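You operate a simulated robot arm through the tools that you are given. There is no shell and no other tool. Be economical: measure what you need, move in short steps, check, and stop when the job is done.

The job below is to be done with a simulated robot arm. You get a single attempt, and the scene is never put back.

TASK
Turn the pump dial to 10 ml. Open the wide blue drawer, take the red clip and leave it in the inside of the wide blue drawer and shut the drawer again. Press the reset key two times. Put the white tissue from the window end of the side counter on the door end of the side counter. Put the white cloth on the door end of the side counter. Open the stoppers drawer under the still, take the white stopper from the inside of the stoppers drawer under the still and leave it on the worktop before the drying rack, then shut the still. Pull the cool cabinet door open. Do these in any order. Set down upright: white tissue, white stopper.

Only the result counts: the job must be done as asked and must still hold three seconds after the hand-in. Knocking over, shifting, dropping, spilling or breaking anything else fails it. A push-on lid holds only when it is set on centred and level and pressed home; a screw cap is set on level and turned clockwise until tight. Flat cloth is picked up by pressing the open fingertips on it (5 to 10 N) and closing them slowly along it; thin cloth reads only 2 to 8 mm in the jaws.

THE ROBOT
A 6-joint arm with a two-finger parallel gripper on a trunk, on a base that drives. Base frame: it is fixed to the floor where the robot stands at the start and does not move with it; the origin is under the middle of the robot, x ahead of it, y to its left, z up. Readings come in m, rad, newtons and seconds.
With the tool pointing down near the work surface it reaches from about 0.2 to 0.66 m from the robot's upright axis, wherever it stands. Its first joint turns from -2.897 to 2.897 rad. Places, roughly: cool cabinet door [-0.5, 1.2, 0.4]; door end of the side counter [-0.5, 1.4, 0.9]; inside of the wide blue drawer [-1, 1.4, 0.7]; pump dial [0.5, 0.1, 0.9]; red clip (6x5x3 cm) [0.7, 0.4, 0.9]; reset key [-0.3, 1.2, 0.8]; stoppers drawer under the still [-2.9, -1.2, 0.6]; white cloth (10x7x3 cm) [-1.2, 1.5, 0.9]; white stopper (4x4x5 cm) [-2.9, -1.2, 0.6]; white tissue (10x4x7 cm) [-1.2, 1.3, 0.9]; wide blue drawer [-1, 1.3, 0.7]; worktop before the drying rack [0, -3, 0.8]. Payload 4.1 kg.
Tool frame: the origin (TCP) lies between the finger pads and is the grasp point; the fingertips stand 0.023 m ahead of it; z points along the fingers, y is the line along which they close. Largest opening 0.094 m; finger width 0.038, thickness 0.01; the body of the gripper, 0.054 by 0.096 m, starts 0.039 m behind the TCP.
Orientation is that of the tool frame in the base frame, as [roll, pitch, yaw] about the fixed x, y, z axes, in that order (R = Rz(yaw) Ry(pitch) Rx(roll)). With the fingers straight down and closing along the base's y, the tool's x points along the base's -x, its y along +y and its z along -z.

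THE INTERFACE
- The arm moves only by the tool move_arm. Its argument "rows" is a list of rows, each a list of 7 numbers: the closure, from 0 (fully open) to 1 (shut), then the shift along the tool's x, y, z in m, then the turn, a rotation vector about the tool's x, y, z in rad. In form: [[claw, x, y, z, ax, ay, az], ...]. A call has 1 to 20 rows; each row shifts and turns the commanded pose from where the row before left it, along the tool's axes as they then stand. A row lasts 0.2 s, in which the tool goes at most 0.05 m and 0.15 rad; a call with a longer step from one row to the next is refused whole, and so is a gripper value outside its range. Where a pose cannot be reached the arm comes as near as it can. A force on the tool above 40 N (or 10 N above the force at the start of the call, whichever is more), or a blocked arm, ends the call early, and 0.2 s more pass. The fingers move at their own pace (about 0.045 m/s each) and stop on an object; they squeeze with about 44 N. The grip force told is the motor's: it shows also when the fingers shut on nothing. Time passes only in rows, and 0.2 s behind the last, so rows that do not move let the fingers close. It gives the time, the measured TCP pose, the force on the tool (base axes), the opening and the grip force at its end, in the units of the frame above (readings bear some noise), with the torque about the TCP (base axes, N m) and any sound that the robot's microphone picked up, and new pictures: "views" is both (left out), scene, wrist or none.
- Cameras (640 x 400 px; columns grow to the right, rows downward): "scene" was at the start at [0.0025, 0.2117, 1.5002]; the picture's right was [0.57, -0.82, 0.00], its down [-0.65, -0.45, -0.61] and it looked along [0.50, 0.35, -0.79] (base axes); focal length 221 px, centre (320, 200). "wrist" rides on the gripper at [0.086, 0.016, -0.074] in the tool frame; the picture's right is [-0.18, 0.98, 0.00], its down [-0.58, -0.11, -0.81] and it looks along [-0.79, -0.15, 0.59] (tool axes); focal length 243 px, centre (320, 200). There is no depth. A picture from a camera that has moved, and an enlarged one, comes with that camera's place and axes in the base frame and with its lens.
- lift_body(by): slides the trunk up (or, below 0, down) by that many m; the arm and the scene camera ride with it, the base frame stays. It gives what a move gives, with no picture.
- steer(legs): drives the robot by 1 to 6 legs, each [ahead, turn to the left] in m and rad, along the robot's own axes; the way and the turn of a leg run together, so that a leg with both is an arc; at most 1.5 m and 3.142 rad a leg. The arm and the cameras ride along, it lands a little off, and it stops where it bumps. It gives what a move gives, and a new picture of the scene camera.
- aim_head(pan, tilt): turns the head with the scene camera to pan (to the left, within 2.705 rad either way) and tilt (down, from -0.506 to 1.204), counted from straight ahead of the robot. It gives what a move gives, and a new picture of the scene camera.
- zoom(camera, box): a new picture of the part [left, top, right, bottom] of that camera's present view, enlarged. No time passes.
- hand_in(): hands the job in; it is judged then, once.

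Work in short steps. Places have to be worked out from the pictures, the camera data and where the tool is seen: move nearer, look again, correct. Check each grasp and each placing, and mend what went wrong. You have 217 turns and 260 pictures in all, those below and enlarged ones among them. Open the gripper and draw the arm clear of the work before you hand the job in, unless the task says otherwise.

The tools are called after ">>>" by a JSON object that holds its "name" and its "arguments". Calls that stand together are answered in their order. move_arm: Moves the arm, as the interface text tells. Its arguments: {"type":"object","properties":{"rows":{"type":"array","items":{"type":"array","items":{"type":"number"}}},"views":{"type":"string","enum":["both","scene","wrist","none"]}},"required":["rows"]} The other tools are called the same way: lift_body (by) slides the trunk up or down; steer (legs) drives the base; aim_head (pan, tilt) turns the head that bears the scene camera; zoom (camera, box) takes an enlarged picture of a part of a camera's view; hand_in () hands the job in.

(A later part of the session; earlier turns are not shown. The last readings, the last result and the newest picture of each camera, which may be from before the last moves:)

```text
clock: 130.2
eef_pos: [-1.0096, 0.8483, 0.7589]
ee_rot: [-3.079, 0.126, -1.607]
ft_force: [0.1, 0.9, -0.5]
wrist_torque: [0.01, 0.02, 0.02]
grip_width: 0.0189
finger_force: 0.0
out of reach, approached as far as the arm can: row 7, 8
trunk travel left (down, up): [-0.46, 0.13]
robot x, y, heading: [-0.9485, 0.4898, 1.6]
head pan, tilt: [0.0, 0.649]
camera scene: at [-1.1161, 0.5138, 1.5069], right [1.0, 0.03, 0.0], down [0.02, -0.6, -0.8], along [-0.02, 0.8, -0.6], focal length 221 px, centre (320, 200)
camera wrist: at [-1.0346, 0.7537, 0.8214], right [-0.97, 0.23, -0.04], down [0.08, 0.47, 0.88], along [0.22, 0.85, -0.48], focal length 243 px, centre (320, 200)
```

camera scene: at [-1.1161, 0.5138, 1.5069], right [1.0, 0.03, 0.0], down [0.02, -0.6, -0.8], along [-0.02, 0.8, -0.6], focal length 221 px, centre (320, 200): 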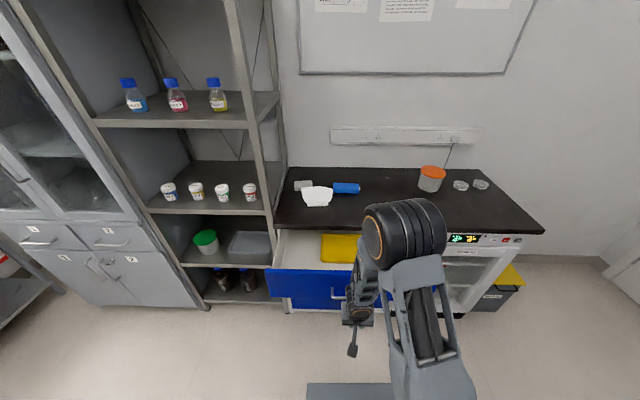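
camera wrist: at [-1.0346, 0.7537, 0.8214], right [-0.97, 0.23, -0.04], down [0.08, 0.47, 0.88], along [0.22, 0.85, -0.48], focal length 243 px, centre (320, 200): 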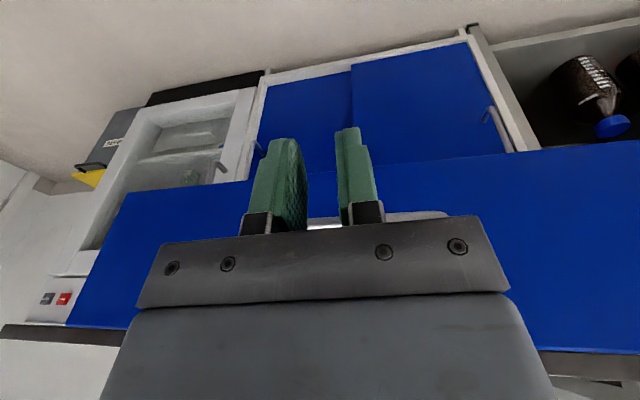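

Drive ahead 0.19 m, pushing the drawer by its handle; the arm will finish.

>>> {"name": "steer", "arguments": {"legs": [[0.19, 0]]}}

```text
clock: 131.8
eef_pos: [-1.0146, 1.0375, 0.7586]
ee_rot: [-3.079, 0.127, -1.603]
ft_force: [0.8, -0.1, 0.1]
wrist_torque: [0.01, 0.0, 0.02]
grip_width: 0.0184
finger_force: 0.1
trunk travel left (down, up): [-0.46, 0.13]
robot x, y, heading: [-0.9553, 0.6781, 1.601]
head pan, tilt: [0.0, 0.649]
camera scene: at [-1.1216, 0.7032, 1.5069], right [1.0, 0.03, 0.0], down [0.02, -0.6, -0.8], along [-0.02, 0.8, -0.6], focal length 221 px, centre (320, 200)
```

scene: 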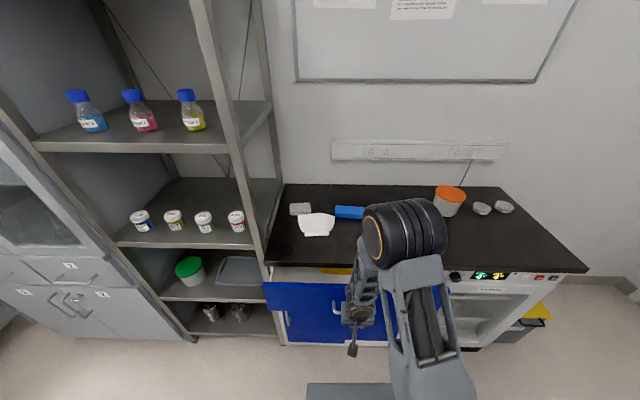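

Nearly closed; finish with the arm in small steps until it seats.

>>> {"name": "move_arm", "arguments": {"rows": [[0.8, -0.0297, 0, 0.0038, 0, 0, 0], [0.8, -0.0198, 0, 0.0025, 0, 0, 0], [0.8, -0.0149, 0, 0.0019, 0, 0, 0], [0.8, -0.01, 0, 0.0013, 0, 0, 0], [0.8, -0.01, 0, 0.0013, 0, 0, 0], [0.8, -0.01, 0, 0.0013, 0, 0, 0], [0.8, -0.01, 0, 0.0013, 0, 0, 0]], "views": "both"}}

```text
clock: 133.4
eef_pos: [-1.011, 1.1386, 0.7577]
ee_rot: [-3.074, 0.119, -1.603]
ft_force: [-1.0, -22.6, 1.7]
wrist_torque: [-0.31, -0.1, 0.27]
grip_width: 0.0189
finger_force: 0.0
trunk travel left (down, up): [-0.46, 0.13]
robot x, y, heading: [-0.9582, 0.6736, 1.604]
head pan, tilt: [0.0, 0.649]
camera scene: at [-1.1217, 0.7003, 1.507], right [1.0, 0.03, 0.0], down [0.02, -0.6, -0.8], along [-0.02, 0.8, -0.6], focal length 221 px, centre (320, 200)
camera wrist: at [-1.0347, 1.0439, 0.8213], right [-0.97, 0.22, -0.04], down [0.07, 0.48, 0.87], along [0.21, 0.85, -0.48], focal length 243 px, centre (320, 200)
```

scene: 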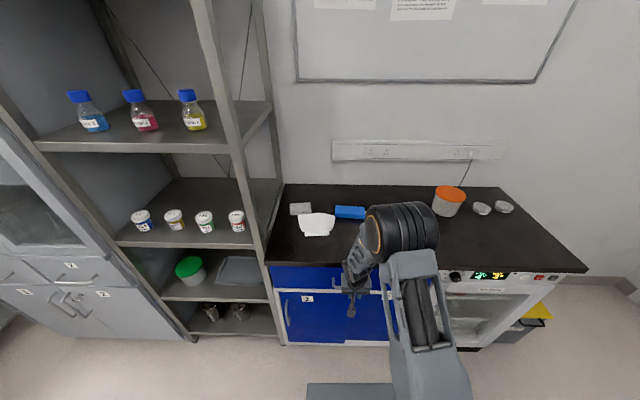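
wrist: 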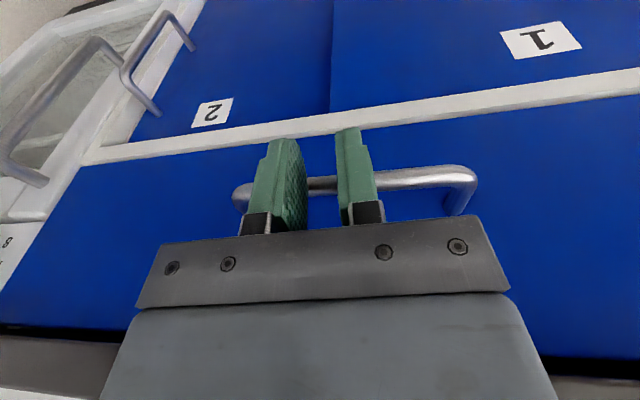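

Drawer seated (22 N resistance, bar back at its closed position). Retreat and raise the hand, then look at the cabinet panel and the counter.

>>> {"name": "move_arm", "arguments": {"rows": [[0.8, 0.03, 0, 0, 0, 0, 0], [0.8, 0.04, 0, 0, 0, 0, 0], [0.5, 0.03, 0, 0, 0, 0.13, 0], [0.5, 0, 0, -0.045, 0, 0, 0], [0.5, 0, 0, -0.05, 0, 0, 0], [0.5, 0, 0, -0.05, 0, 0, 0], [0.3, 0, 0, -0.05, 0, 0, 0], [0.3, 0, 0, -0.05, 0, 0, 0], [0.3, 0, 0, -0.05, 0, 0, 0]], "views": "scene"}}

>>> {"name": "zoom", "arguments": {"camera": "scene", "box": [260, 180, 420, 280]}}

>>> {"name": "zoom", "arguments": {"camera": "scene", "box": [430, 180, 600, 350]}}

```text
clock: 135.4
eef_pos: [-1.0317, 1.0455, 1.0406]
ee_rot: [-3.078, -0.004, -1.612]
ft_force: [-0.9, -0.5, -0.2]
wrist_torque: [-0.01, 0.01, 0.01]
grip_width: 0.0659
finger_force: 0.1
trunk travel left (down, up): [-0.46, 0.13]
robot x, y, heading: [-0.9557, 0.6769, 1.601]
head pan, tilt: [0.0, 0.649]
camera scene: at [-1.1216, 0.703, 1.5069], right [1.0, 0.03, 0.0], down [0.02, -0.6, -0.8], along [-0.02, 0.8, -0.6], focal length 221 px, centre (320, 200)
```

scene: 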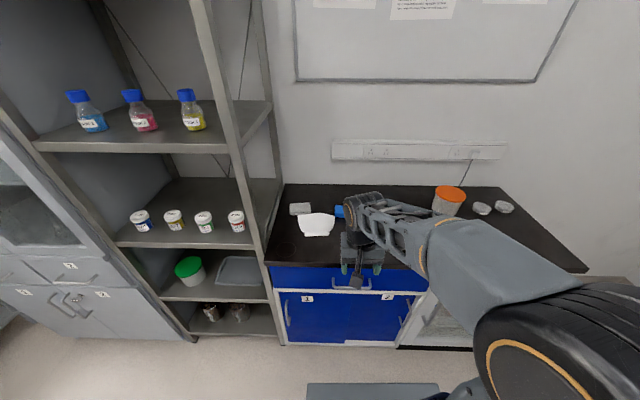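

```text
4.00 times, centred on (340, 230) of scene
camera zoom: at [-1.1216, 0.703, 1.5069], right [1.0, 0.03, 0.0], down [0.02, -0.6, -0.8], along [-0.02, 0.8, -0.6], focal length 885 px, centre (240, 80)
```

zoom: 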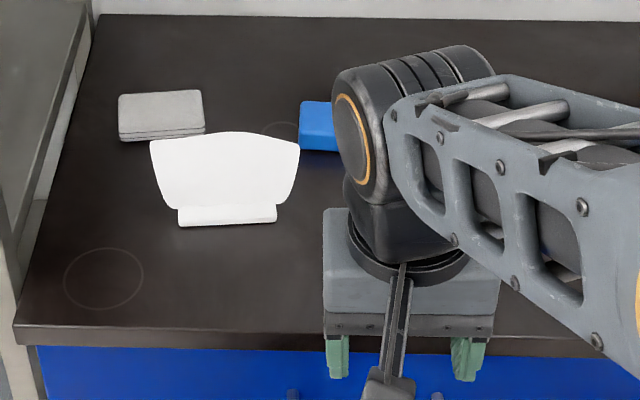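

```text
2.35 times, centred on (515, 265) of scene
camera zoom: at [-1.1216, 0.703, 1.5069], right [1.0, 0.03, 0.0], down [0.02, -0.6, -0.8], along [-0.02, 0.8, -0.6], focal length 521 px, centre (-139, 47)
```

zoom: 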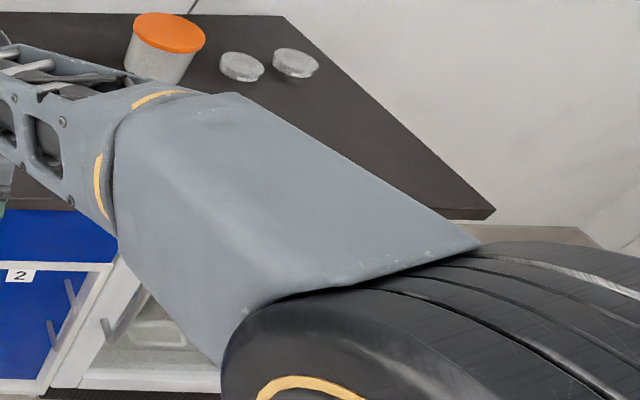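

Now the tissue. I move the hand over there with yaw 0 to see it from the side.

>>> {"name": "move_arm", "arguments": {"rows": [[0, 0, 0, 0, -0.063, 0, 0], [0, -0.04, 0.008, 0, 0, 0, 0], [0, -0.04, 0.008, 0, 0, 0, 0], [0, -0.04, 0.008, 0, 0, 0, 0], [0, -0.04, 0.008, 0, 0, 0, 0], [0, -0.04, 0.008, 0, 0, 0, 0], [0, -0.04, 0, -0.01, 0, 0, 0], [0, 0, 0, 0, 0, 0, -0.15], [0, 0, 0, 0, 0, 0, -0.15], [0, 0, 0, 0, 0, 0, -0.15], [0, 0, 0, 0, 0, 0, -0.15], [0, 0, 0, 0, 0, 0, -0.15], [0, 0, 0, 0, 0, 0, -0.15], [0, 0, 0, 0, 0, 0, -0.15], [0, 0, 0, 0, 0, 0, -0.15], [0, 0, 0, 0, 0, 0, -0.15], [0, 0, 0, 0, 0, 0, -0.15], [0, 0, 0, 0, 0, 0, -0.11]], "views": "both"}}

```text
clock: 139.2
eef_pos: [-1.0619, 1.2879, 1.0499]
ee_rot: [3.141, 0.0, 0.0]
ft_force: [-0.2, 0.6, 0.3]
wrist_torque: [0.02, -0.01, 0.03]
grip_width: 0.0942
finger_force: 0.0
trunk travel left (down, up): [-0.46, 0.13]
robot x, y, heading: [-0.9548, 0.6752, 1.599]
head pan, tilt: [0.0, 0.649]
camera scene: at [-1.1216, 0.7031, 1.5069], right [1.0, 0.03, 0.0], down [0.02, -0.6, -0.8], along [-0.02, 0.8, -0.6], focal length 221 px, centre (320, 200)
camera wrist: at [-0.9759, 1.2706, 1.125], right [-0.18, -0.98, 0.0], down [-0.58, 0.11, 0.81], along [-0.79, 0.15, -0.59], focal length 243 px, centre (320, 200)
```

scene: 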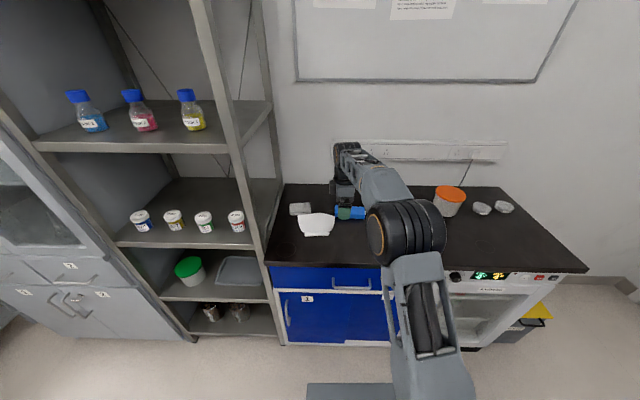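
wrist: 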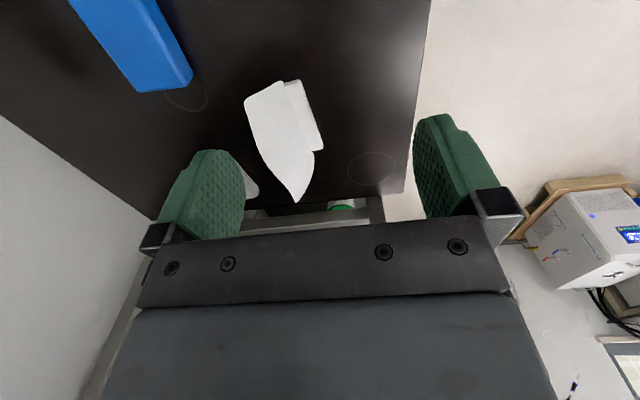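

>>> {"name": "zoom", "arguments": {"camera": "wrist", "box": [220, 60, 360, 220]}}

```text
2.50 times, centred on (290, 140) of wrist
camera zoom: at [-0.9759, 1.2706, 1.125], right [-0.18, -0.98, 0.0], down [-0.58, 0.11, 0.81], along [-0.79, 0.15, -0.59], focal length 606 px, centre (395, 350)
```

zoom: 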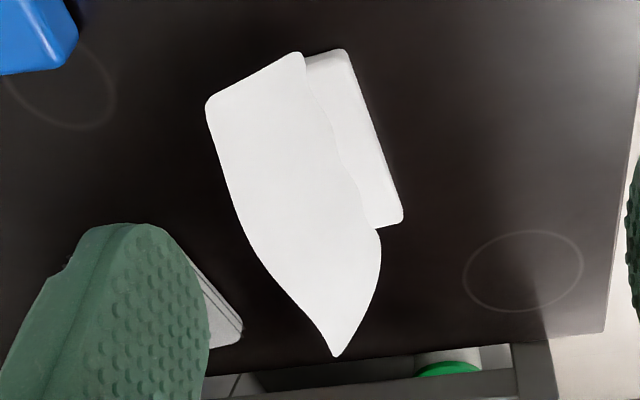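

The tissue is a base block (front edge y≈1.31, x −1.20…−1.10) with a sheet rising and leaning slightly back. Move over it, fingers open along y, to z≈0.97.

>>> {"name": "move_arm", "arguments": {"rows": [[0, -0.03, -0.016, 0, 0, 0, -0.07], [0, -0.03, -0.016, 0, 0, 0, 0], [0, -0.028, -0.009, 0, 0, 0, 0], [0, 0, 0, 0.04, 0, 0, 0], [0, 0, 0, 0.04, 0, 0, 0]], "views": "both"}}

>>> {"name": "zoom", "arguments": {"camera": "wrist", "box": [160, 40, 480, 240]}}

```text
clock: 140.4
eef_pos: [-1.1515, 1.3231, 0.9705]
ee_rot: [3.141, 0.001, 0.067]
ft_force: [0.2, 0.5, -0.2]
wrist_torque: [-0.04, 0.0, 0.01]
grip_width: 0.0939
finger_force: 0.0
trunk travel left (down, up): [-0.46, 0.13]
robot x, y, heading: [-0.9556, 0.6789, 1.596]
head pan, tilt: [0.0, 0.649]
camera scene: at [-1.1215, 0.7032, 1.507], right [1.0, 0.03, 0.0], down [0.02, -0.6, -0.8], along [-0.02, 0.8, -0.6], focal length 221 px, centre (320, 200)
camera wrist: at [-1.0647, 1.3126, 1.0458], right [-0.12, -0.99, 0.0], down [-0.59, 0.07, 0.81], along [-0.8, 0.09, -0.59], focal length 243 px, centre (320, 200)
```

scene: 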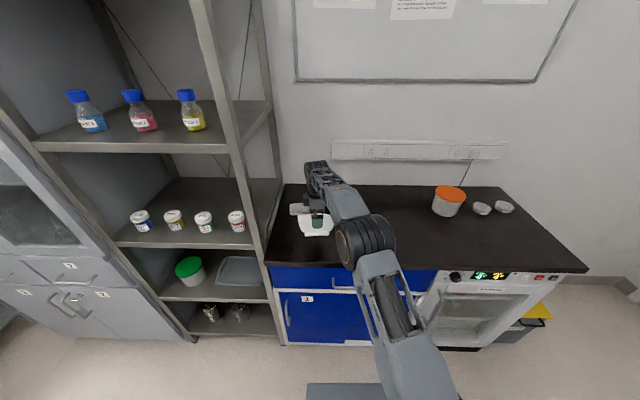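
wrist: 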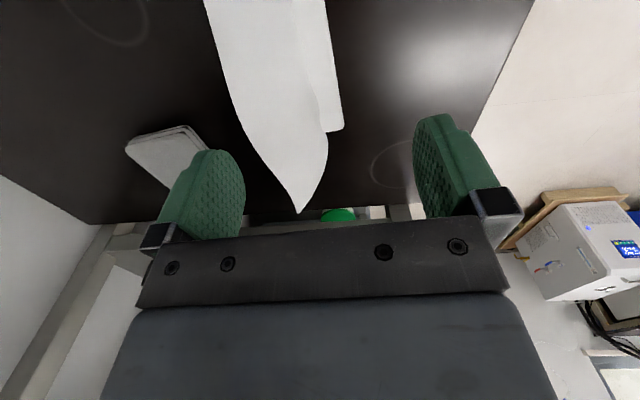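

```text
2.00 times, centred on (320, 140) of wrist
camera zoom: at [-1.0647, 1.3126, 1.0458], right [-0.12, -0.99, 0.0], down [-0.59, 0.07, 0.81], along [-0.8, 0.09, -0.59], focal length 485 px, centre (320, 320)
```

zoom: 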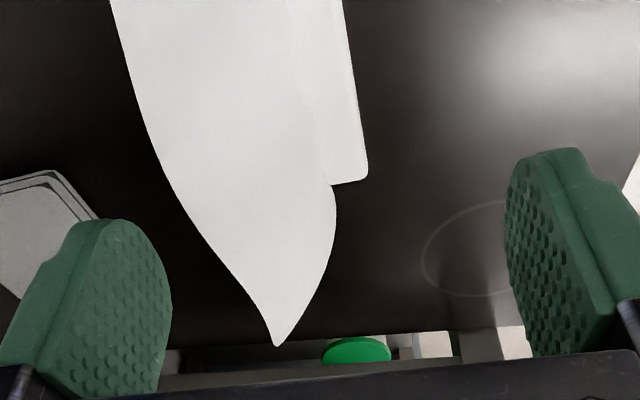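

The sheet's top is at z≈0.943, y≈1.345. Center at y≈1.34 and lower to z≈0.91, then close slowly on the sheet.

>>> {"name": "move_arm", "arguments": {"rows": [[0, 0, -0.017, 0.02, 0, 0, 0], [0, 0, 0, 0.02, 0, 0, 0], [0, 0, 0, 0.019, 0, 0, 0], [0.3, 0, 0, 0, 0, 0, 0], [0.5, 0, 0, 0, 0, 0, 0]], "views": "wrist"}}

```text
clock: 141.6
eef_pos: [-1.1523, 1.34, 0.9101]
ee_rot: [3.14, -0.001, 0.067]
ft_force: [0.5, -0.9, 0.8]
wrist_torque: [0.01, -0.02, -0.01]
grip_width: 0.0471
finger_force: 0.1
trunk travel left (down, up): [-0.46, 0.13]
robot x, y, heading: [-0.9499, 0.6805, 1.599]
head pan, tilt: [0.0, 0.649]
camera wrist: at [-1.0658, 1.3294, 0.9855], right [-0.12, -0.99, 0.0], down [-0.59, 0.07, 0.81], along [-0.8, 0.09, -0.59], focal length 243 px, centre (320, 200)
```

wrist: 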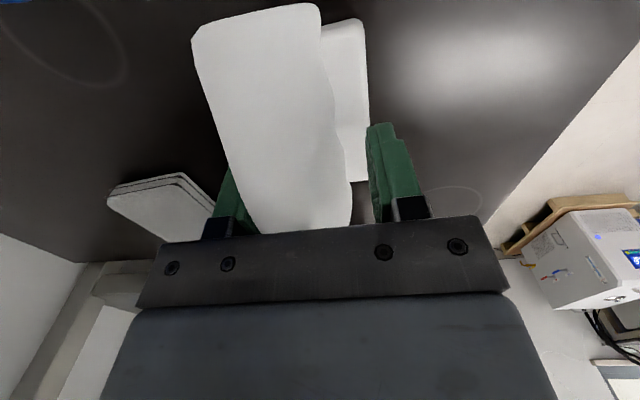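

Fingers straddle the sheet. Close the rest gently.

>>> {"name": "move_arm", "arguments": {"rows": [[0.6, 0, 0, 0, 0, 0, 0], [0.7, 0, 0, 0, 0, 0, 0], [0.8, 0, 0, 0, 0, 0, 0], [0.9, 0, 0, 0, 0, 0, 0], [1, 0, 0, 0, 0, 0, 0], [1, 0, 0, 0, 0, 0, 0]], "views": "wrist"}}

```text
clock: 143.0
eef_pos: [-1.1525, 1.3413, 0.9104]
ee_rot: [3.141, 0.003, 0.067]
ft_force: [-0.3, 0.4, -0.3]
wrist_torque: [0.0, 0.0, 0.02]
grip_width: 0.0057
finger_force: 43.8
trunk travel left (down, up): [-0.46, 0.13]
robot x, y, heading: [-0.9552, 0.6777, 1.596]
head pan, tilt: [0.0, 0.649]
camera wrist: at [-1.0658, 1.3294, 0.9857], right [-0.12, -0.99, 0.0], down [-0.59, 0.07, 0.81], along [-0.8, 0.09, -0.59], focal length 243 px, centre (320, 200)
```

wrist: 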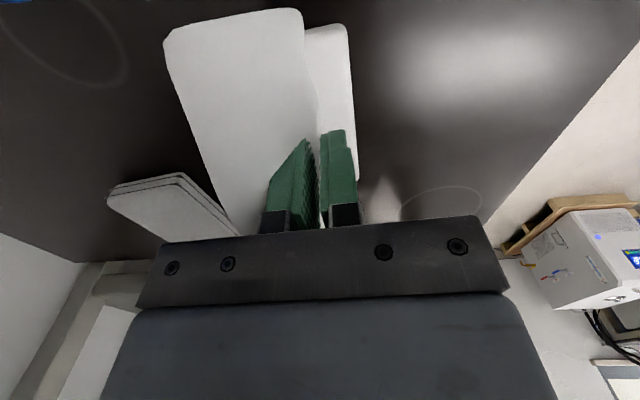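

Gripped (5.7 mm). Lift a little and check how it hangs.

>>> {"name": "move_arm", "arguments": {"rows": [[1, 0, 0, -0.02, 0, 0, 0], [1, 0, 0, -0.04, 0, 0, 0], [1, 0, 0, -0.05, 0, 0, 0], [1, 0, 0, -0.05, 0, 0, 0], [1, 0, 0.04, -0.02, 0, 0, 0], [1, 0.02, 0.04, -0.01, 0, 0, 0], [1, 0.02, 0.04, 0, 0, 0, 0], [1, 0.02, 0.04, 0, 0, 0, 0], [1, 0.02, 0.04, 0, 0, 0, 0]], "views": "both"}}

>>> {"name": "zoom", "arguments": {"camera": "scene", "box": [260, 170, 420, 300]}}

```text
clock: 145.0
eef_pos: [-1.1489, 1.3217, 1.0635]
ee_rot: [3.137, 0.0, 0.067]
ft_force: [0.3, -0.2, -0.4]
wrist_torque: [0.01, 0.03, -0.02]
grip_width: 0.0056
finger_force: 43.8
out of reach, approached as far as the arm can: row 3, 4, 5, 6, 7, 8, 9
trunk travel left (down, up): [-0.46, 0.13]
robot x, y, heading: [-0.9549, 0.6777, 1.598]
head pan, tilt: [0.0, 0.649]
camera scene: at [-1.1216, 0.7032, 1.5069], right [1.0, 0.03, 0.0], down [0.02, -0.6, -0.8], along [-0.02, 0.8, -0.6], focal length 221 px, centre (320, 200)
camera wrist: at [-1.0628, 1.3116, 1.1384], right [-0.12, -0.99, 0.0], down [-0.59, 0.07, 0.81], along [-0.8, 0.09, -0.59], focal length 243 px, centre (320, 200)
```

scene: 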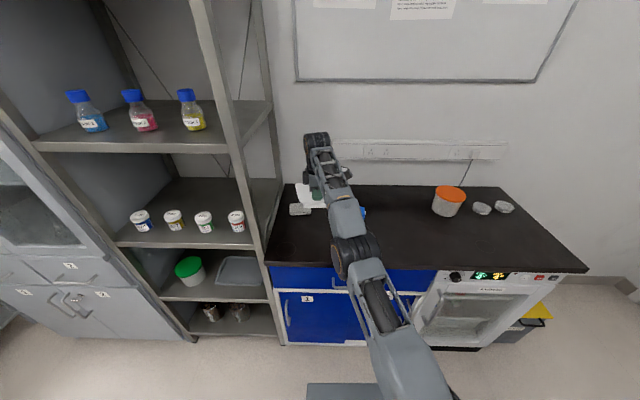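
wrist: 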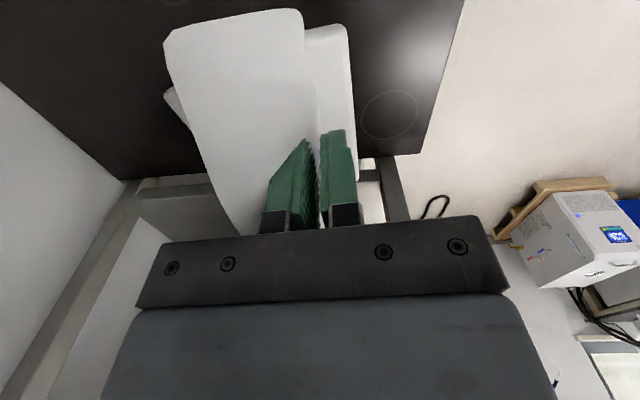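

```text
3.08 times, centred on (340, 235) of scene
camera zoom: at [-1.1216, 0.7032, 1.5069], right [1.0, 0.03, 0.0], down [0.02, -0.6, -0.8], along [-0.02, 0.8, -0.6], focal length 681 px, centre (258, 92)
```

zoom: 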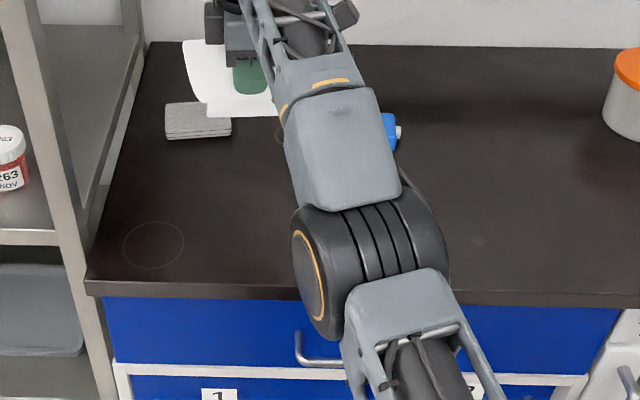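

The tissue hangs firmly and level. Drive to the door end: turn right, 0.45 m, turn left.

>>> {"name": "steer", "arguments": {"legs": [[0, -1.6], [0.45, 0], [0, 1.57]]}}

```text
clock: 155.4
eef_pos: [-0.6895, 1.336, 1.064]
ee_rot: [3.137, -0.001, 0.054]
ft_force: [0.4, 0.2, 0.1]
wrist_torque: [0.0, -0.02, 0.01]
grip_width: 0.0059
finger_force: 44.4
trunk travel left (down, up): [-0.46, 0.13]
robot x, y, heading: [-0.504, 0.6908, 1.587]
head pan, tilt: [0.0, 0.649]
camera scene: at [-0.6687, 0.716, 1.5069], right [1.0, 0.02, 0.0], down [0.01, -0.6, -0.8], along [-0.01, 0.8, -0.6], focal length 221 px, centre (320, 200)
```

scene: 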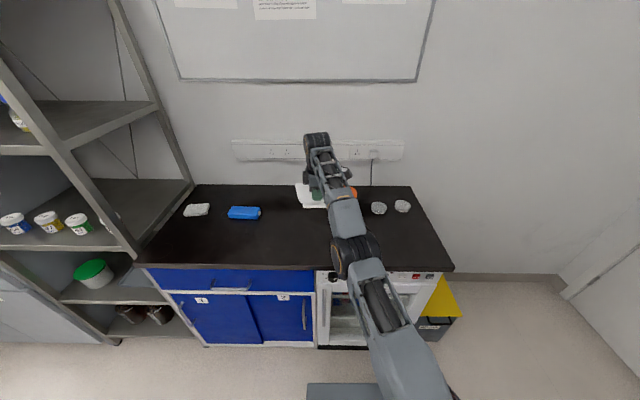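

Tissue to go to about (−0.53, 1.33), clear of the tub and dishes (y≥1.46). Move across and check.

>>> {"name": "move_arm", "arguments": {"rows": [[1, 0.04, 0, 0.01, 0, 0, 0], [1, 0.04, 0, 0.01, 0, 0, 0], [1, 0.04, 0.005, 0.01, 0, 0, 0], [1, 0.04, 0.005, 0.01, 0, 0, 0]], "views": "both"}}

```text
clock: 156.4
eef_pos: [-0.5637, 1.3656, 1.0446]
ee_rot: [3.136, -0.001, 0.054]
ft_force: [-0.1, 0.5, -0.3]
wrist_torque: [0.0, 0.03, -0.01]
grip_width: 0.0058
finger_force: 43.6
out of reach, approached as far as the arm can: row 1, 2, 3, 4
trunk travel left (down, up): [-0.46, 0.13]
robot x, y, heading: [-0.5067, 0.6869, 1.586]
head pan, tilt: [0.0, 0.649]
camera scene: at [-0.6681, 0.7161, 1.507], right [1.0, 0.02, 0.0], down [0.01, -0.6, -0.8], along [-0.01, 0.8, -0.6], focal length 221 px, centre (320, 200)
camera wrist: at [-0.4765, 1.3552, 1.1196], right [-0.13, -0.99, 0.01], down [-0.59, 0.08, 0.81], along [-0.8, 0.1, -0.59], focal length 243 px, centre (320, 200)
```

scene: 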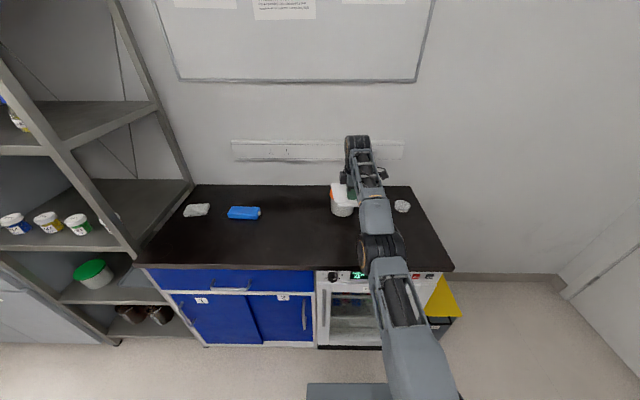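
wrist: 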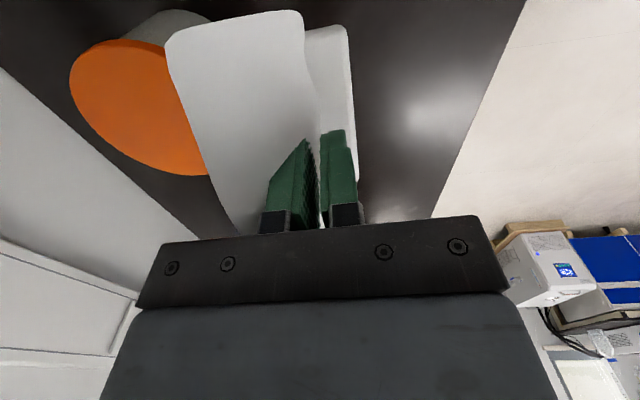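

Shift toward me (y→1.32) and lower.

>>> {"name": "move_arm", "arguments": {"rows": [[1, 0.01, 0.02, 0.02, 0, 0, 0], [1, 0.01, 0.02, 0.02, 0, 0, 0], [1, 0.01, 0.01, 0.03, 0, 0, 0], [1, 0, 0, 0.03, 0, 0, 0]], "views": "none"}}

```text
clock: 157.4
eef_pos: [-0.5527, 1.3825, 0.992]
ee_rot: [3.135, 0.0, 0.054]
ft_force: [0.2, 0.8, 0.4]
wrist_torque: [0.01, -0.02, -0.01]
grip_width: 0.0056
finger_force: 44.2
out of reach, approached as far as the arm can: row 1, 2, 3, 4
trunk travel left (down, up): [-0.46, 0.13]
robot x, y, heading: [-0.5022, 0.6859, 1.59]
head pan, tilt: [0.0, 0.649]
```

The arm seems stuck fully stretched (singular) while my commanded pose lies inward. I bring the command back toward the measured hand, a bit inside the reach limit.

>>> {"name": "move_arm", "arguments": {"rows": [[1, -0.021, -0.041, 0.003, 0, 0, 0], [1, -0.021, -0.041, 0.003, 0, 0, 0], [1, -0.021, -0.041, 0.003, 0, 0, 0], [1, -0.021, -0.041, 0.003, 0, 0, 0], [1, -0.021, -0.041, 0.003, 0, 0, 0]], "views": "none"}}

```text
clock: 158.6
eef_pos: [-0.6311, 1.3819, 0.9461]
ee_rot: [3.138, 0.0, 0.056]
ft_force: [0.3, 0.0, 0.7]
wrist_torque: [0.0, -0.01, 0.04]
grip_width: 0.0058
finger_force: 44.5
out of reach, approached as far as the arm can: row 1, 2, 3, 4, 5
trunk travel left (down, up): [-0.46, 0.13]
robot x, y, heading: [-0.503, 0.6924, 1.586]
head pan, tilt: [0.0, 0.649]
```

By the response the command actually lies beyond reach (y≈1.58). Bring it back toward the robot.

>>> {"name": "move_arm", "arguments": {"rows": [[1, 0.01, 0.042, 0, 0, 0, 0], [1, 0.01, 0.042, 0, 0, 0, 0], [1, 0.01, 0.042, 0, 0, 0, 0], [1, 0.01, 0.042, 0, 0, 0, 0], [1, 0.01, 0.042, 0, 0, 0, 0], [1, 0.01, 0.042, 0, 0, 0, 0]], "views": "none"}}

```text
clock: 160.0
eef_pos: [-0.6277, 1.3802, 0.9477]
ee_rot: [3.135, -0.003, 0.056]
ft_force: [-0.7, 0.6, 0.2]
wrist_torque: [0.0, -0.02, -0.03]
grip_width: 0.0055
finger_force: 43.9
out of reach, approached as far as the arm can: row 1, 2, 3, 4, 5, 6
trunk travel left (down, up): [-0.46, 0.13]
robot x, y, heading: [-0.5032, 0.6902, 1.588]
head pan, tilt: [0.0, 0.649]
```

Stuck. Let me look at the arm's shape.

>>> {"name": "aim_head", "arguments": {"pan": -0.2, "tilt": 0.75}}

>>> {"name": "zoom", "arguments": {"camera": "wrist", "box": [0, 0, 640, 400]}}

```text
clock: 160.7
eef_pos: [-0.6284, 1.3789, 0.9478]
ee_rot: [3.137, -0.001, 0.054]
ft_force: [0.5, -0.4, -0.5]
wrist_torque: [-0.03, -0.04, 0.01]
grip_width: 0.0056
finger_force: 43.9
trunk travel left (down, up): [-0.46, 0.13]
robot x, y, heading: [-0.5017, 0.6886, 1.583]
head pan, tilt: [-0.201, 0.75]
camera scene: at [-0.652, 0.7107, 1.4984], right [0.98, -0.18, 0.0], down [-0.12, -0.67, -0.73], along [0.13, 0.72, -0.68], focal length 221 px, centre (320, 200)
```

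scene: 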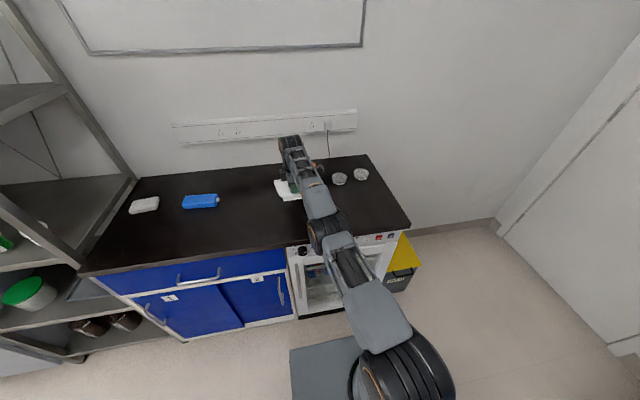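

```text
1.00 times, centred on (320, 200) of wrist (not enlarged: the box is as wide or as high as the picture)
camera zoom: at [-0.5416, 1.368, 1.0225], right [-0.13, -0.99, 0.01], down [-0.59, 0.08, 0.81], along [-0.8, 0.1, -0.59], focal length 243 px, centre (320, 200)
```

zoom: 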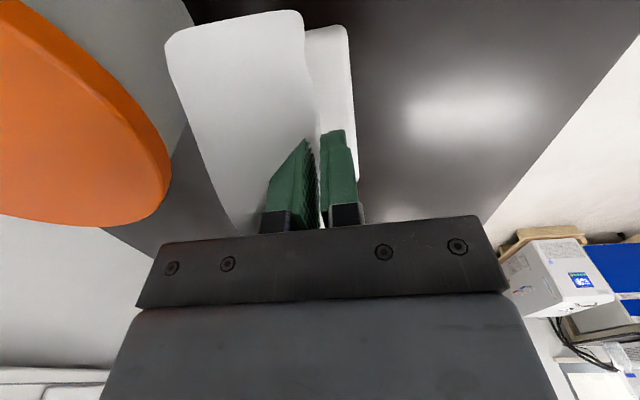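

The arm is straight and near the tub. Raise the trunk 0.1 m and back off the robot to get clear before unlocking the arm.

>>> {"name": "lift_body", "arguments": {"by": 0.1}}

>>> {"name": "steer", "arguments": {"legs": [[-0.35, 0]]}}

```text
clock: 162.0
eef_pos: [-0.6278, 1.3801, 1.047]
ee_rot: [3.138, 0.0, 0.053]
ft_force: [0.4, 0.9, -0.4]
wrist_torque: [-0.01, 0.02, -0.01]
grip_width: 0.0054
finger_force: 43.8
trunk travel left (down, up): [-0.56, 0.03]
robot x, y, heading: [-0.5028, 0.6891, 1.583]
head pan, tilt: [-0.201, 0.75]
```

```text
clock: 164.3
eef_pos: [-0.623, 1.0275, 1.0475]
ee_rot: [3.136, 0.0, 0.053]
ft_force: [0.3, 0.9, -0.1]
wrist_torque: [0.03, 0.0, 0.04]
grip_width: 0.0054
finger_force: 43.9
trunk travel left (down, up): [-0.56, 0.03]
robot x, y, heading: [-0.4934, 0.3356, 1.584]
head pan, tilt: [-0.201, 0.75]
camera scene: at [-0.6463, 0.3583, 1.5984], right [0.98, -0.18, 0.0], down [-0.13, -0.67, -0.73], along [0.13, 0.72, -0.68], focal length 221 px, centre (320, 200)
```

scene: 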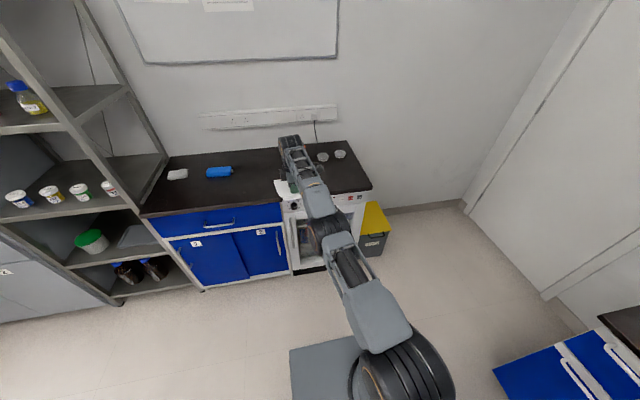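

Clear now. I test a null command and a lateral step to see how the arm responds.

>>> {"name": "move_arm", "arguments": {"rows": [[1, 0, 0, 0, 0, 0, 0], [1, 0, 0, 0, 0, 0, 0]], "views": "none"}}

>>> {"name": "move_arm", "arguments": {"rows": [[1, 0.04, 0, 0, 0, 0, 0], [1, 0.04, 0, 0, 0, 0, 0], [1, 0.04, 0, 0, 0, 0, 0]], "views": "none"}}

```text
clock: 164.9
eef_pos: [-0.6231, 1.0277, 1.0481]
ee_rot: [3.137, 0.0, 0.053]
ft_force: [0.8, -0.4, -0.5]
wrist_torque: [0.03, 0.0, -0.01]
grip_width: 0.0054
finger_force: 44.0
trunk travel left (down, up): [-0.56, 0.03]
robot x, y, heading: [-0.4968, 0.336, 1.585]
head pan, tilt: [-0.201, 0.75]
```

```text
clock: 165.7
eef_pos: [-0.5019, 1.0394, 1.0486]
ee_rot: [3.132, 0.001, 0.055]
ft_force: [0.4, -0.1, 0.3]
wrist_torque: [-0.02, 0.02, -0.03]
grip_width: 0.0055
finger_force: 44.1
out of reach, approached as far as the arm can: row 1
trunk travel left (down, up): [-0.56, 0.03]
robot x, y, heading: [-0.4974, 0.341, 1.586]
head pan, tilt: [-0.201, 0.75]
```

The command has re-synchronised. Now pull the hand inward a little.

>>> {"name": "move_arm", "arguments": {"rows": [[1, 0, 0.02, 0, 0, 0, 0], [1, 0, 0.02, 0, 0, 0, 0], [1, 0, 0.03, 0, 0, 0, 0]], "views": "none"}}

```text
clock: 166.5
eef_pos: [-0.5023, 1.0395, 1.0494]
ee_rot: [3.135, 0.0, 0.057]
ft_force: [0.7, -0.7, -0.3]
wrist_torque: [0.01, -0.01, -0.01]
grip_width: 0.0055
finger_force: 44.7
out of reach, approached as far as the arm can: row 1, 2, 3
trunk travel left (down, up): [-0.56, 0.03]
robot x, y, heading: [-0.4994, 0.3381, 1.588]
head pan, tilt: [-0.201, 0.75]
```

Inward moves are blocked by the stretched singularity, but I can place the tissue using base and trunk. Drive ahead 0.29 m to bring it over (−0.51, 1.33).

>>> {"name": "steer", "arguments": {"legs": [[0.29, 0]]}}

>>> {"name": "lift_body", "arguments": {"by": -0.1}}

```text
clock: 168.5
eef_pos: [-0.5069, 1.3296, 1.0492]
ee_rot: [3.136, 0.001, 0.055]
ft_force: [-1.4, 0.4, -1.0]
wrist_torque: [-0.04, 0.02, -0.02]
grip_width: 0.0057
finger_force: 44.4
trunk travel left (down, up): [-0.56, 0.03]
robot x, y, heading: [-0.5022, 0.6272, 1.589]
head pan, tilt: [-0.201, 0.75]
camera scene: at [-0.651, 0.6487, 1.5983], right [0.98, -0.18, 0.0], down [-0.13, -0.67, -0.73], along [0.13, 0.72, -0.68], focal length 221 px, centre (320, 200)
```

scene: 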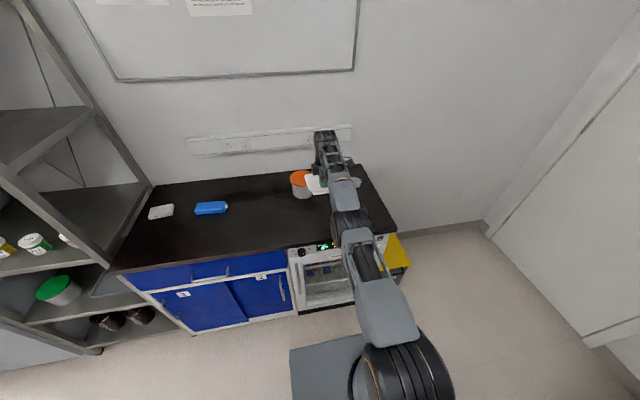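

```text
clock: 169.8
eef_pos: [-0.507, 1.3281, 0.9494]
ee_rot: [3.136, 0.0, 0.055]
ft_force: [-0.3, 0.4, -0.9]
wrist_torque: [-0.02, -0.01, -0.02]
grip_width: 0.0055
finger_force: 43.9
trunk travel left (down, up): [-0.46, 0.13]
robot x, y, heading: [-0.5043, 0.6285, 1.589]
head pan, tilt: [-0.201, 0.75]
```

>>> {"name": "lift_body", "arguments": {"by": -0.03}}

>>> {"name": "zoom", "arguments": {"camera": "wrist", "box": [0, 0, 640, 400]}}

```text
clock: 170.6
eef_pos: [-0.5074, 1.3298, 0.9202]
ee_rot: [3.134, 0.0, 0.055]
ft_force: [0.1, -0.1, -1.0]
wrist_torque: [0.0, 0.0, -0.01]
grip_width: 0.0057
finger_force: 44.3
trunk travel left (down, up): [-0.43, 0.16]
robot x, y, heading: [-0.5015, 0.6271, 1.584]
head pan, tilt: [-0.201, 0.75]
```

```text
1.00 times, centred on (320, 200) of wrist (not enlarged: the box is as wide or as high as the picture)
camera zoom: at [-0.4205, 1.3172, 0.9947], right [-0.13, -0.99, 0.01], down [-0.59, 0.08, 0.81], along [-0.8, 0.1, -0.59], focal length 243 px, centre (320, 200)
```

zoom: 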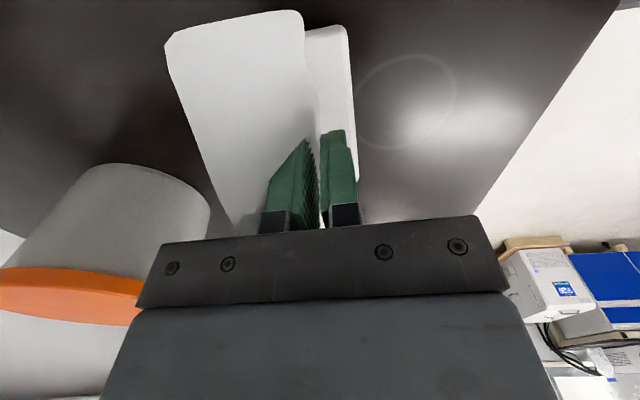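

Lower in fine steps to contact.

>>> {"name": "lift_body", "arguments": {"by": -0.008}}

>>> {"name": "lift_body", "arguments": {"by": -0.004}}

```text
clock: 171.2
eef_pos: [-0.508, 1.3299, 0.9115]
ee_rot: [3.134, 0.0, 0.056]
ft_force: [0.1, -0.2, -0.3]
wrist_torque: [-0.02, 0.0, -0.01]
grip_width: 0.0057
finger_force: 44.1
trunk travel left (down, up): [-0.422, 0.168]
robot x, y, heading: [-0.5052, 0.6255, 1.587]
head pan, tilt: [-0.201, 0.75]
```

```text
clock: 171.7
eef_pos: [-0.5074, 1.3274, 0.9108]
ee_rot: [3.139, -0.001, 0.058]
ft_force: [0.2, 1.1, 13.4]
wrist_torque: [0.09, 0.14, 0.01]
grip_width: 0.0058
finger_force: 44.4
trunk travel left (down, up): [-0.418, 0.172]
robot x, y, heading: [-0.5011, 0.6281, 1.588]
head pan, tilt: [-0.201, 0.75]
```

Contact at z 0.911 (13 N). Open the fingers, then raise the trunk.

>>> {"name": "move_arm", "arguments": {"rows": [[0.8, 0, 0, 0, 0, 0, 0], [0.5, 0, 0, 0, 0, 0, 0], [0.3, 0, 0, 0, 0, 0, 0], [0.2, 0, 0, 0, 0, 0, 0]], "views": "wrist"}}

>>> {"name": "lift_body", "arguments": {"by": 0.17}}

```text
clock: 172.7
eef_pos: [-0.5077, 1.3293, 0.9076]
ee_rot: [3.135, 0.0, 0.055]
ft_force: [-0.5, 0.1, 0.6]
wrist_torque: [0.0, -0.01, 0.03]
grip_width: 0.0754
finger_force: 0.0
trunk travel left (down, up): [-0.418, 0.172]
robot x, y, heading: [-0.503, 0.6274, 1.586]
head pan, tilt: [-0.201, 0.75]
camera wrist: at [-0.4206, 1.3172, 0.9827], right [-0.13, -0.99, 0.01], down [-0.59, 0.08, 0.81], along [-0.8, 0.1, -0.59], focal length 243 px, centre (320, 200)
```

wrist: 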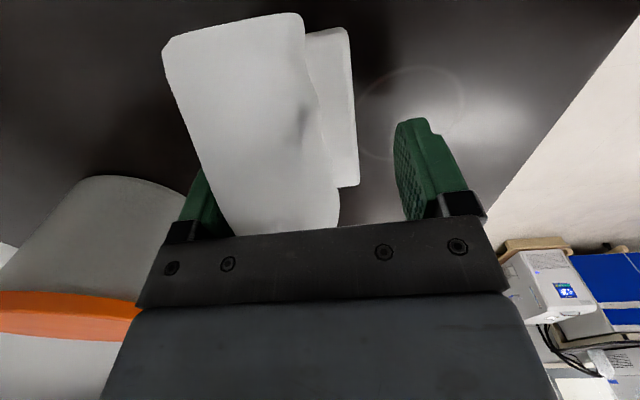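

```text
clock: 174.6
eef_pos: [-0.5075, 1.33, 1.0763]
ee_rot: [3.135, 0.001, 0.057]
ft_force: [0.0, 0.5, 0.7]
wrist_torque: [-0.04, -0.01, 0.02]
grip_width: 0.0752
finger_force: 0.0
trunk travel left (down, up): [-0.588, 0.002]
robot x, y, heading: [-0.5004, 0.6252, 1.589]
head pan, tilt: [-0.201, 0.75]
```

Tissue stands upright. Back off with the base, then try to free the arm with vertical/tilt moves.

>>> {"name": "steer", "arguments": {"legs": [[-0.42, 0]]}}

>>> {"name": "move_arm", "arguments": {"rows": [[0.2, 0, 0, 0.03, 0, 0, 0], [0.2, 0, 0, 0.03, 0, 0, 0]], "views": "none"}}

```text
clock: 177.2
eef_pos: [-0.5018, 0.9098, 1.0778]
ee_rot: [3.136, 0.001, 0.056]
ft_force: [0.6, -0.9, -0.9]
wrist_torque: [0.01, 0.04, 0.0]
grip_width: 0.0755
finger_force: 0.1
trunk travel left (down, up): [-0.588, 0.002]
robot x, y, heading: [-0.4938, 0.2066, 1.587]
head pan, tilt: [-0.201, 0.75]
camera scene: at [-0.644, 0.2294, 1.6264], right [0.98, -0.18, 0.0], down [-0.12, -0.67, -0.73], along [0.13, 0.72, -0.68], focal length 221 px, centre (320, 200)
```

scene: 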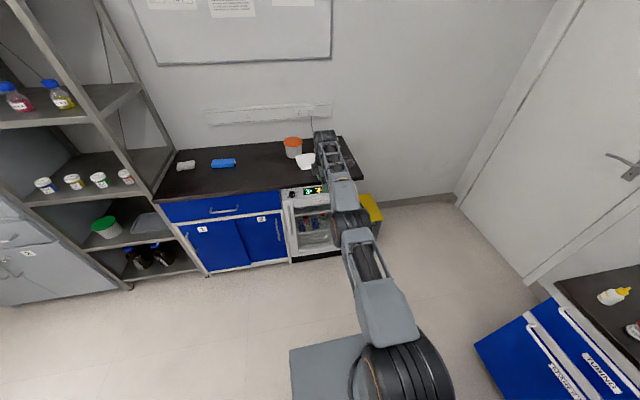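

```text
clock: 177.8
eef_pos: [-0.5013, 0.9178, 1.0187]
ee_rot: [3.135, -0.001, 0.056]
ft_force: [0.2, 0.3, 1.0]
wrist_torque: [0.0, 0.0, 0.0]
grip_width: 0.0752
finger_force: 0.0
out of reach, approached as far as the arm can: row 1, 2
trunk travel left (down, up): [-0.588, 0.002]
robot x, y, heading: [-0.4964, 0.2061, 1.593]
head pan, tilt: [-0.201, 0.75]
```

Downward slides along the limit. Try upward, which should bend the elbow the other way.

>>> {"name": "move_arm", "arguments": {"rows": [[0.2, 0, 0, -0.03, 0, 0, 0], [0.2, 0, 0.01, -0.03, 0, 0, 0], [0.2, 0, 0.01, -0.03, 0, 0, 0]], "views": "none"}}

```text
clock: 178.6
eef_pos: [-0.501, 0.8977, 1.1078]
ee_rot: [3.137, -0.001, 0.057]
ft_force: [0.1, 0.0, -0.1]
wrist_torque: [-0.01, 0.04, -0.01]
grip_width: 0.0751
finger_force: 0.1
trunk travel left (down, up): [-0.588, 0.002]
robot x, y, heading: [-0.4912, 0.2087, 1.59]
head pan, tilt: [-0.201, 0.75]
```

That freed it (no out-of-reach). Now pull inward.

>>> {"name": "move_arm", "arguments": {"rows": [[0.2, 0, 0.02, -0.01, 0, 0, 0], [0.2, 0, 0.03, -0.01, 0, 0, 0], [0.2, 0, 0.04, 0, 0, 0, 0], [0.2, 0, 0.04, 0, 0, 0, 0], [0.2, 0, 0.04, 0, 0, 0, 0]], "views": "none"}}

```text
clock: 179.8
eef_pos: [-0.4914, 0.7279, 1.1283]
ee_rot: [3.136, 0.002, 0.055]
ft_force: [-0.1, -0.8, 0.4]
wrist_torque: [0.02, 0.02, 0.05]
grip_width: 0.075
finger_force: 0.0
trunk travel left (down, up): [-0.588, 0.002]
robot x, y, heading: [-0.4963, 0.2087, 1.59]
head pan, tilt: [-0.201, 0.75]
```

Free again. Check the tissue's placement by zoom and the cabinet's keys from here.

>>> {"name": "zoom", "arguments": {"camera": "scene", "box": [240, 110, 400, 270]}}

```text
2.50 times, centred on (320, 190) of scene
camera zoom: at [-0.6439, 0.2291, 1.6263], right [0.98, -0.18, 0.0], down [-0.12, -0.67, -0.73], along [0.13, 0.72, -0.68], focal length 553 px, centre (320, 225)
```

zoom: 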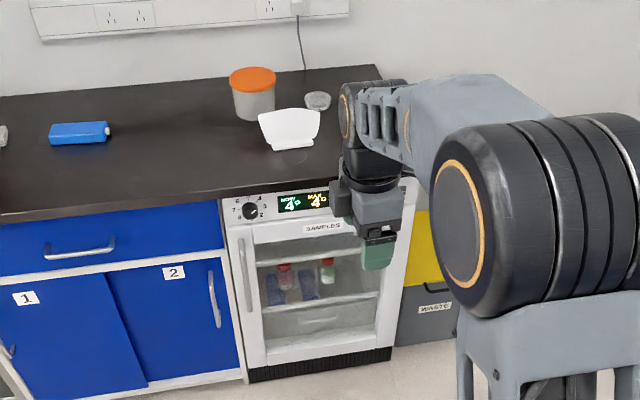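

Tissue looks good. Drive closer and turn the head to view the reset key.

>>> {"name": "steer", "arguments": {"legs": [[0.25, 0]]}}

>>> {"name": "move_arm", "arguments": {"rows": [[0.2, -0.04, 0, 0, 0, 0, 0], [0.2, -0.04, 0, 0, 0, 0, 0], [0.2, -0.04, 0, 0, 0, 0, 0], [0.2, 0, 0, 0, 0, 0, 0.15], [0.2, 0, 0, 0, 0, 0, 0.15], [0.2, 0, 0, 0, 0, 0, 0.15], [0.2, 0, 0, 0, 0, 0, 0.15], [0.2, 0, 0, 0, 0, 0, 0.15], [0.2, 0, 0, 0, 0, 0, 0.15], [0.2, 0, 0, 0, 0, 0, 0.15], [0.2, 0, 0, 0, 0, 0, 0.15], [0.2, 0, 0, 0, 0, 0, 0.15], [0.2, 0, 0, 0, 0, 0, 0.15], [0.2, 0, 0, 0, 0, 0, 0.13]], "views": "scene"}}

```text
clock: 181.6
eef_pos: [-0.4977, 0.9772, 1.1285]
ee_rot: [3.135, 0.001, 0.06]
ft_force: [-0.9, 1.0, 0.6]
wrist_torque: [-0.01, -0.01, -0.01]
grip_width: 0.0751
finger_force: 0.0
trunk travel left (down, up): [-0.588, 0.002]
robot x, y, heading: [-0.5011, 0.4576, 1.592]
head pan, tilt: [-0.201, 0.75]
camera scene: at [-0.6487, 0.4792, 1.6263], right [0.98, -0.18, 0.0], down [-0.12, -0.67, -0.73], along [0.13, 0.72, -0.68], focal length 221 px, centre (320, 200)
```

scene: 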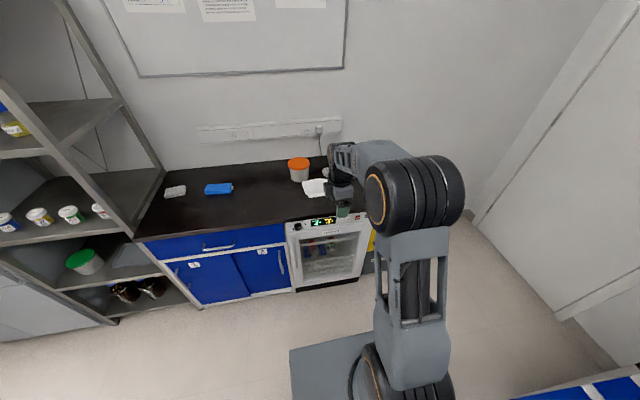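

```text
clock: 184.6
eef_pos: [-0.6173, 0.9708, 1.1289]
ee_rot: [3.142, -0.007, -1.573]
ft_force: [-0.8, 0.1, 0.1]
wrist_torque: [0.01, -0.02, 0.03]
grip_width: 0.0752
finger_force: 0.1
trunk travel left (down, up): [-0.588, 0.002]
robot x, y, heading: [-0.4996, 0.4557, 1.59]
head pan, tilt: [-0.201, 0.75]
camera scene: at [-0.6487, 0.4784, 1.6263], right [0.98, -0.18, 0.0], down [-0.12, -0.67, -0.73], along [0.13, 0.72, -0.68], focal length 221 px, centre (320, 200)
```

scene: 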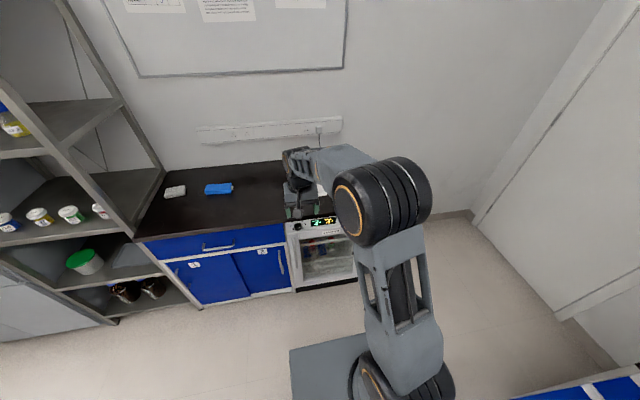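

The arm hides the keys from the head. Use the wrist camera: move the hand right to x≈−0.32.

>>> {"name": "move_arm", "arguments": {"rows": [[0.2, 0, -0.043, 0.015, 0, 0, 0], [0.2, 0, -0.043, 0.015, 0, 0, 0], [0.2, 0, -0.043, 0.015, 0, 0, 0], [0.2, 0, -0.043, 0.015, 0, 0, 0], [0.2, 0, -0.043, 0.015, 0, 0, 0], [0.2, 0, -0.043, 0.015, 0, 0, 0], [0.2, 0, -0.043, 0.015, 0, 0, 0]], "views": "wrist"}}

>>> {"name": "zoom", "arguments": {"camera": "wrist", "box": [200, 60, 440, 240]}}

```text
clock: 186.2
eef_pos: [-0.3144, 0.9683, 1.0246]
ee_rot: [-3.141, -0.006, -1.571]
ft_force: [-0.7, -0.5, 0.7]
wrist_torque: [0.0, 0.01, 0.04]
grip_width: 0.0752
finger_force: 0.1
trunk travel left (down, up): [-0.588, 0.002]
robot x, y, heading: [-0.5006, 0.4578, 1.585]
head pan, tilt: [-0.201, 0.75]
camera wrist: at [-0.331, 0.8821, 1.1002], right [-0.98, 0.18, 0.0], down [0.11, 0.59, 0.8], along [0.15, 0.79, -0.6], focal length 243 px, centre (320, 200)
```

wrist: 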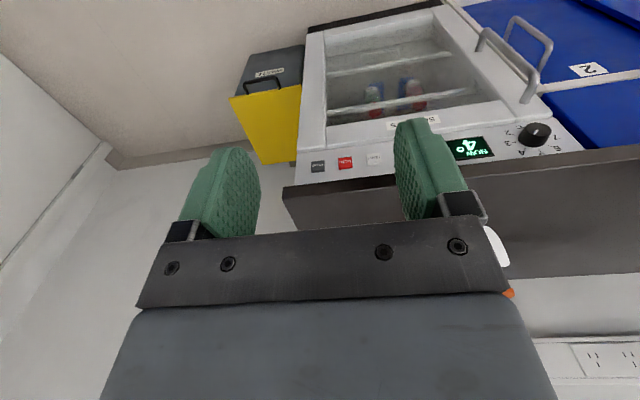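

```text
2.22 times, centred on (320, 150) of wrist
camera zoom: at [-0.331, 0.8821, 1.1002], right [-0.98, 0.18, 0.0], down [0.11, 0.59, 0.8], along [0.15, 0.79, -0.6], focal length 539 px, centre (320, 311)
```

zoom: 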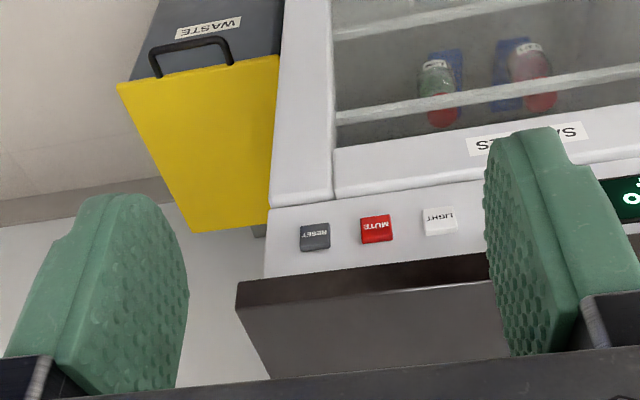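

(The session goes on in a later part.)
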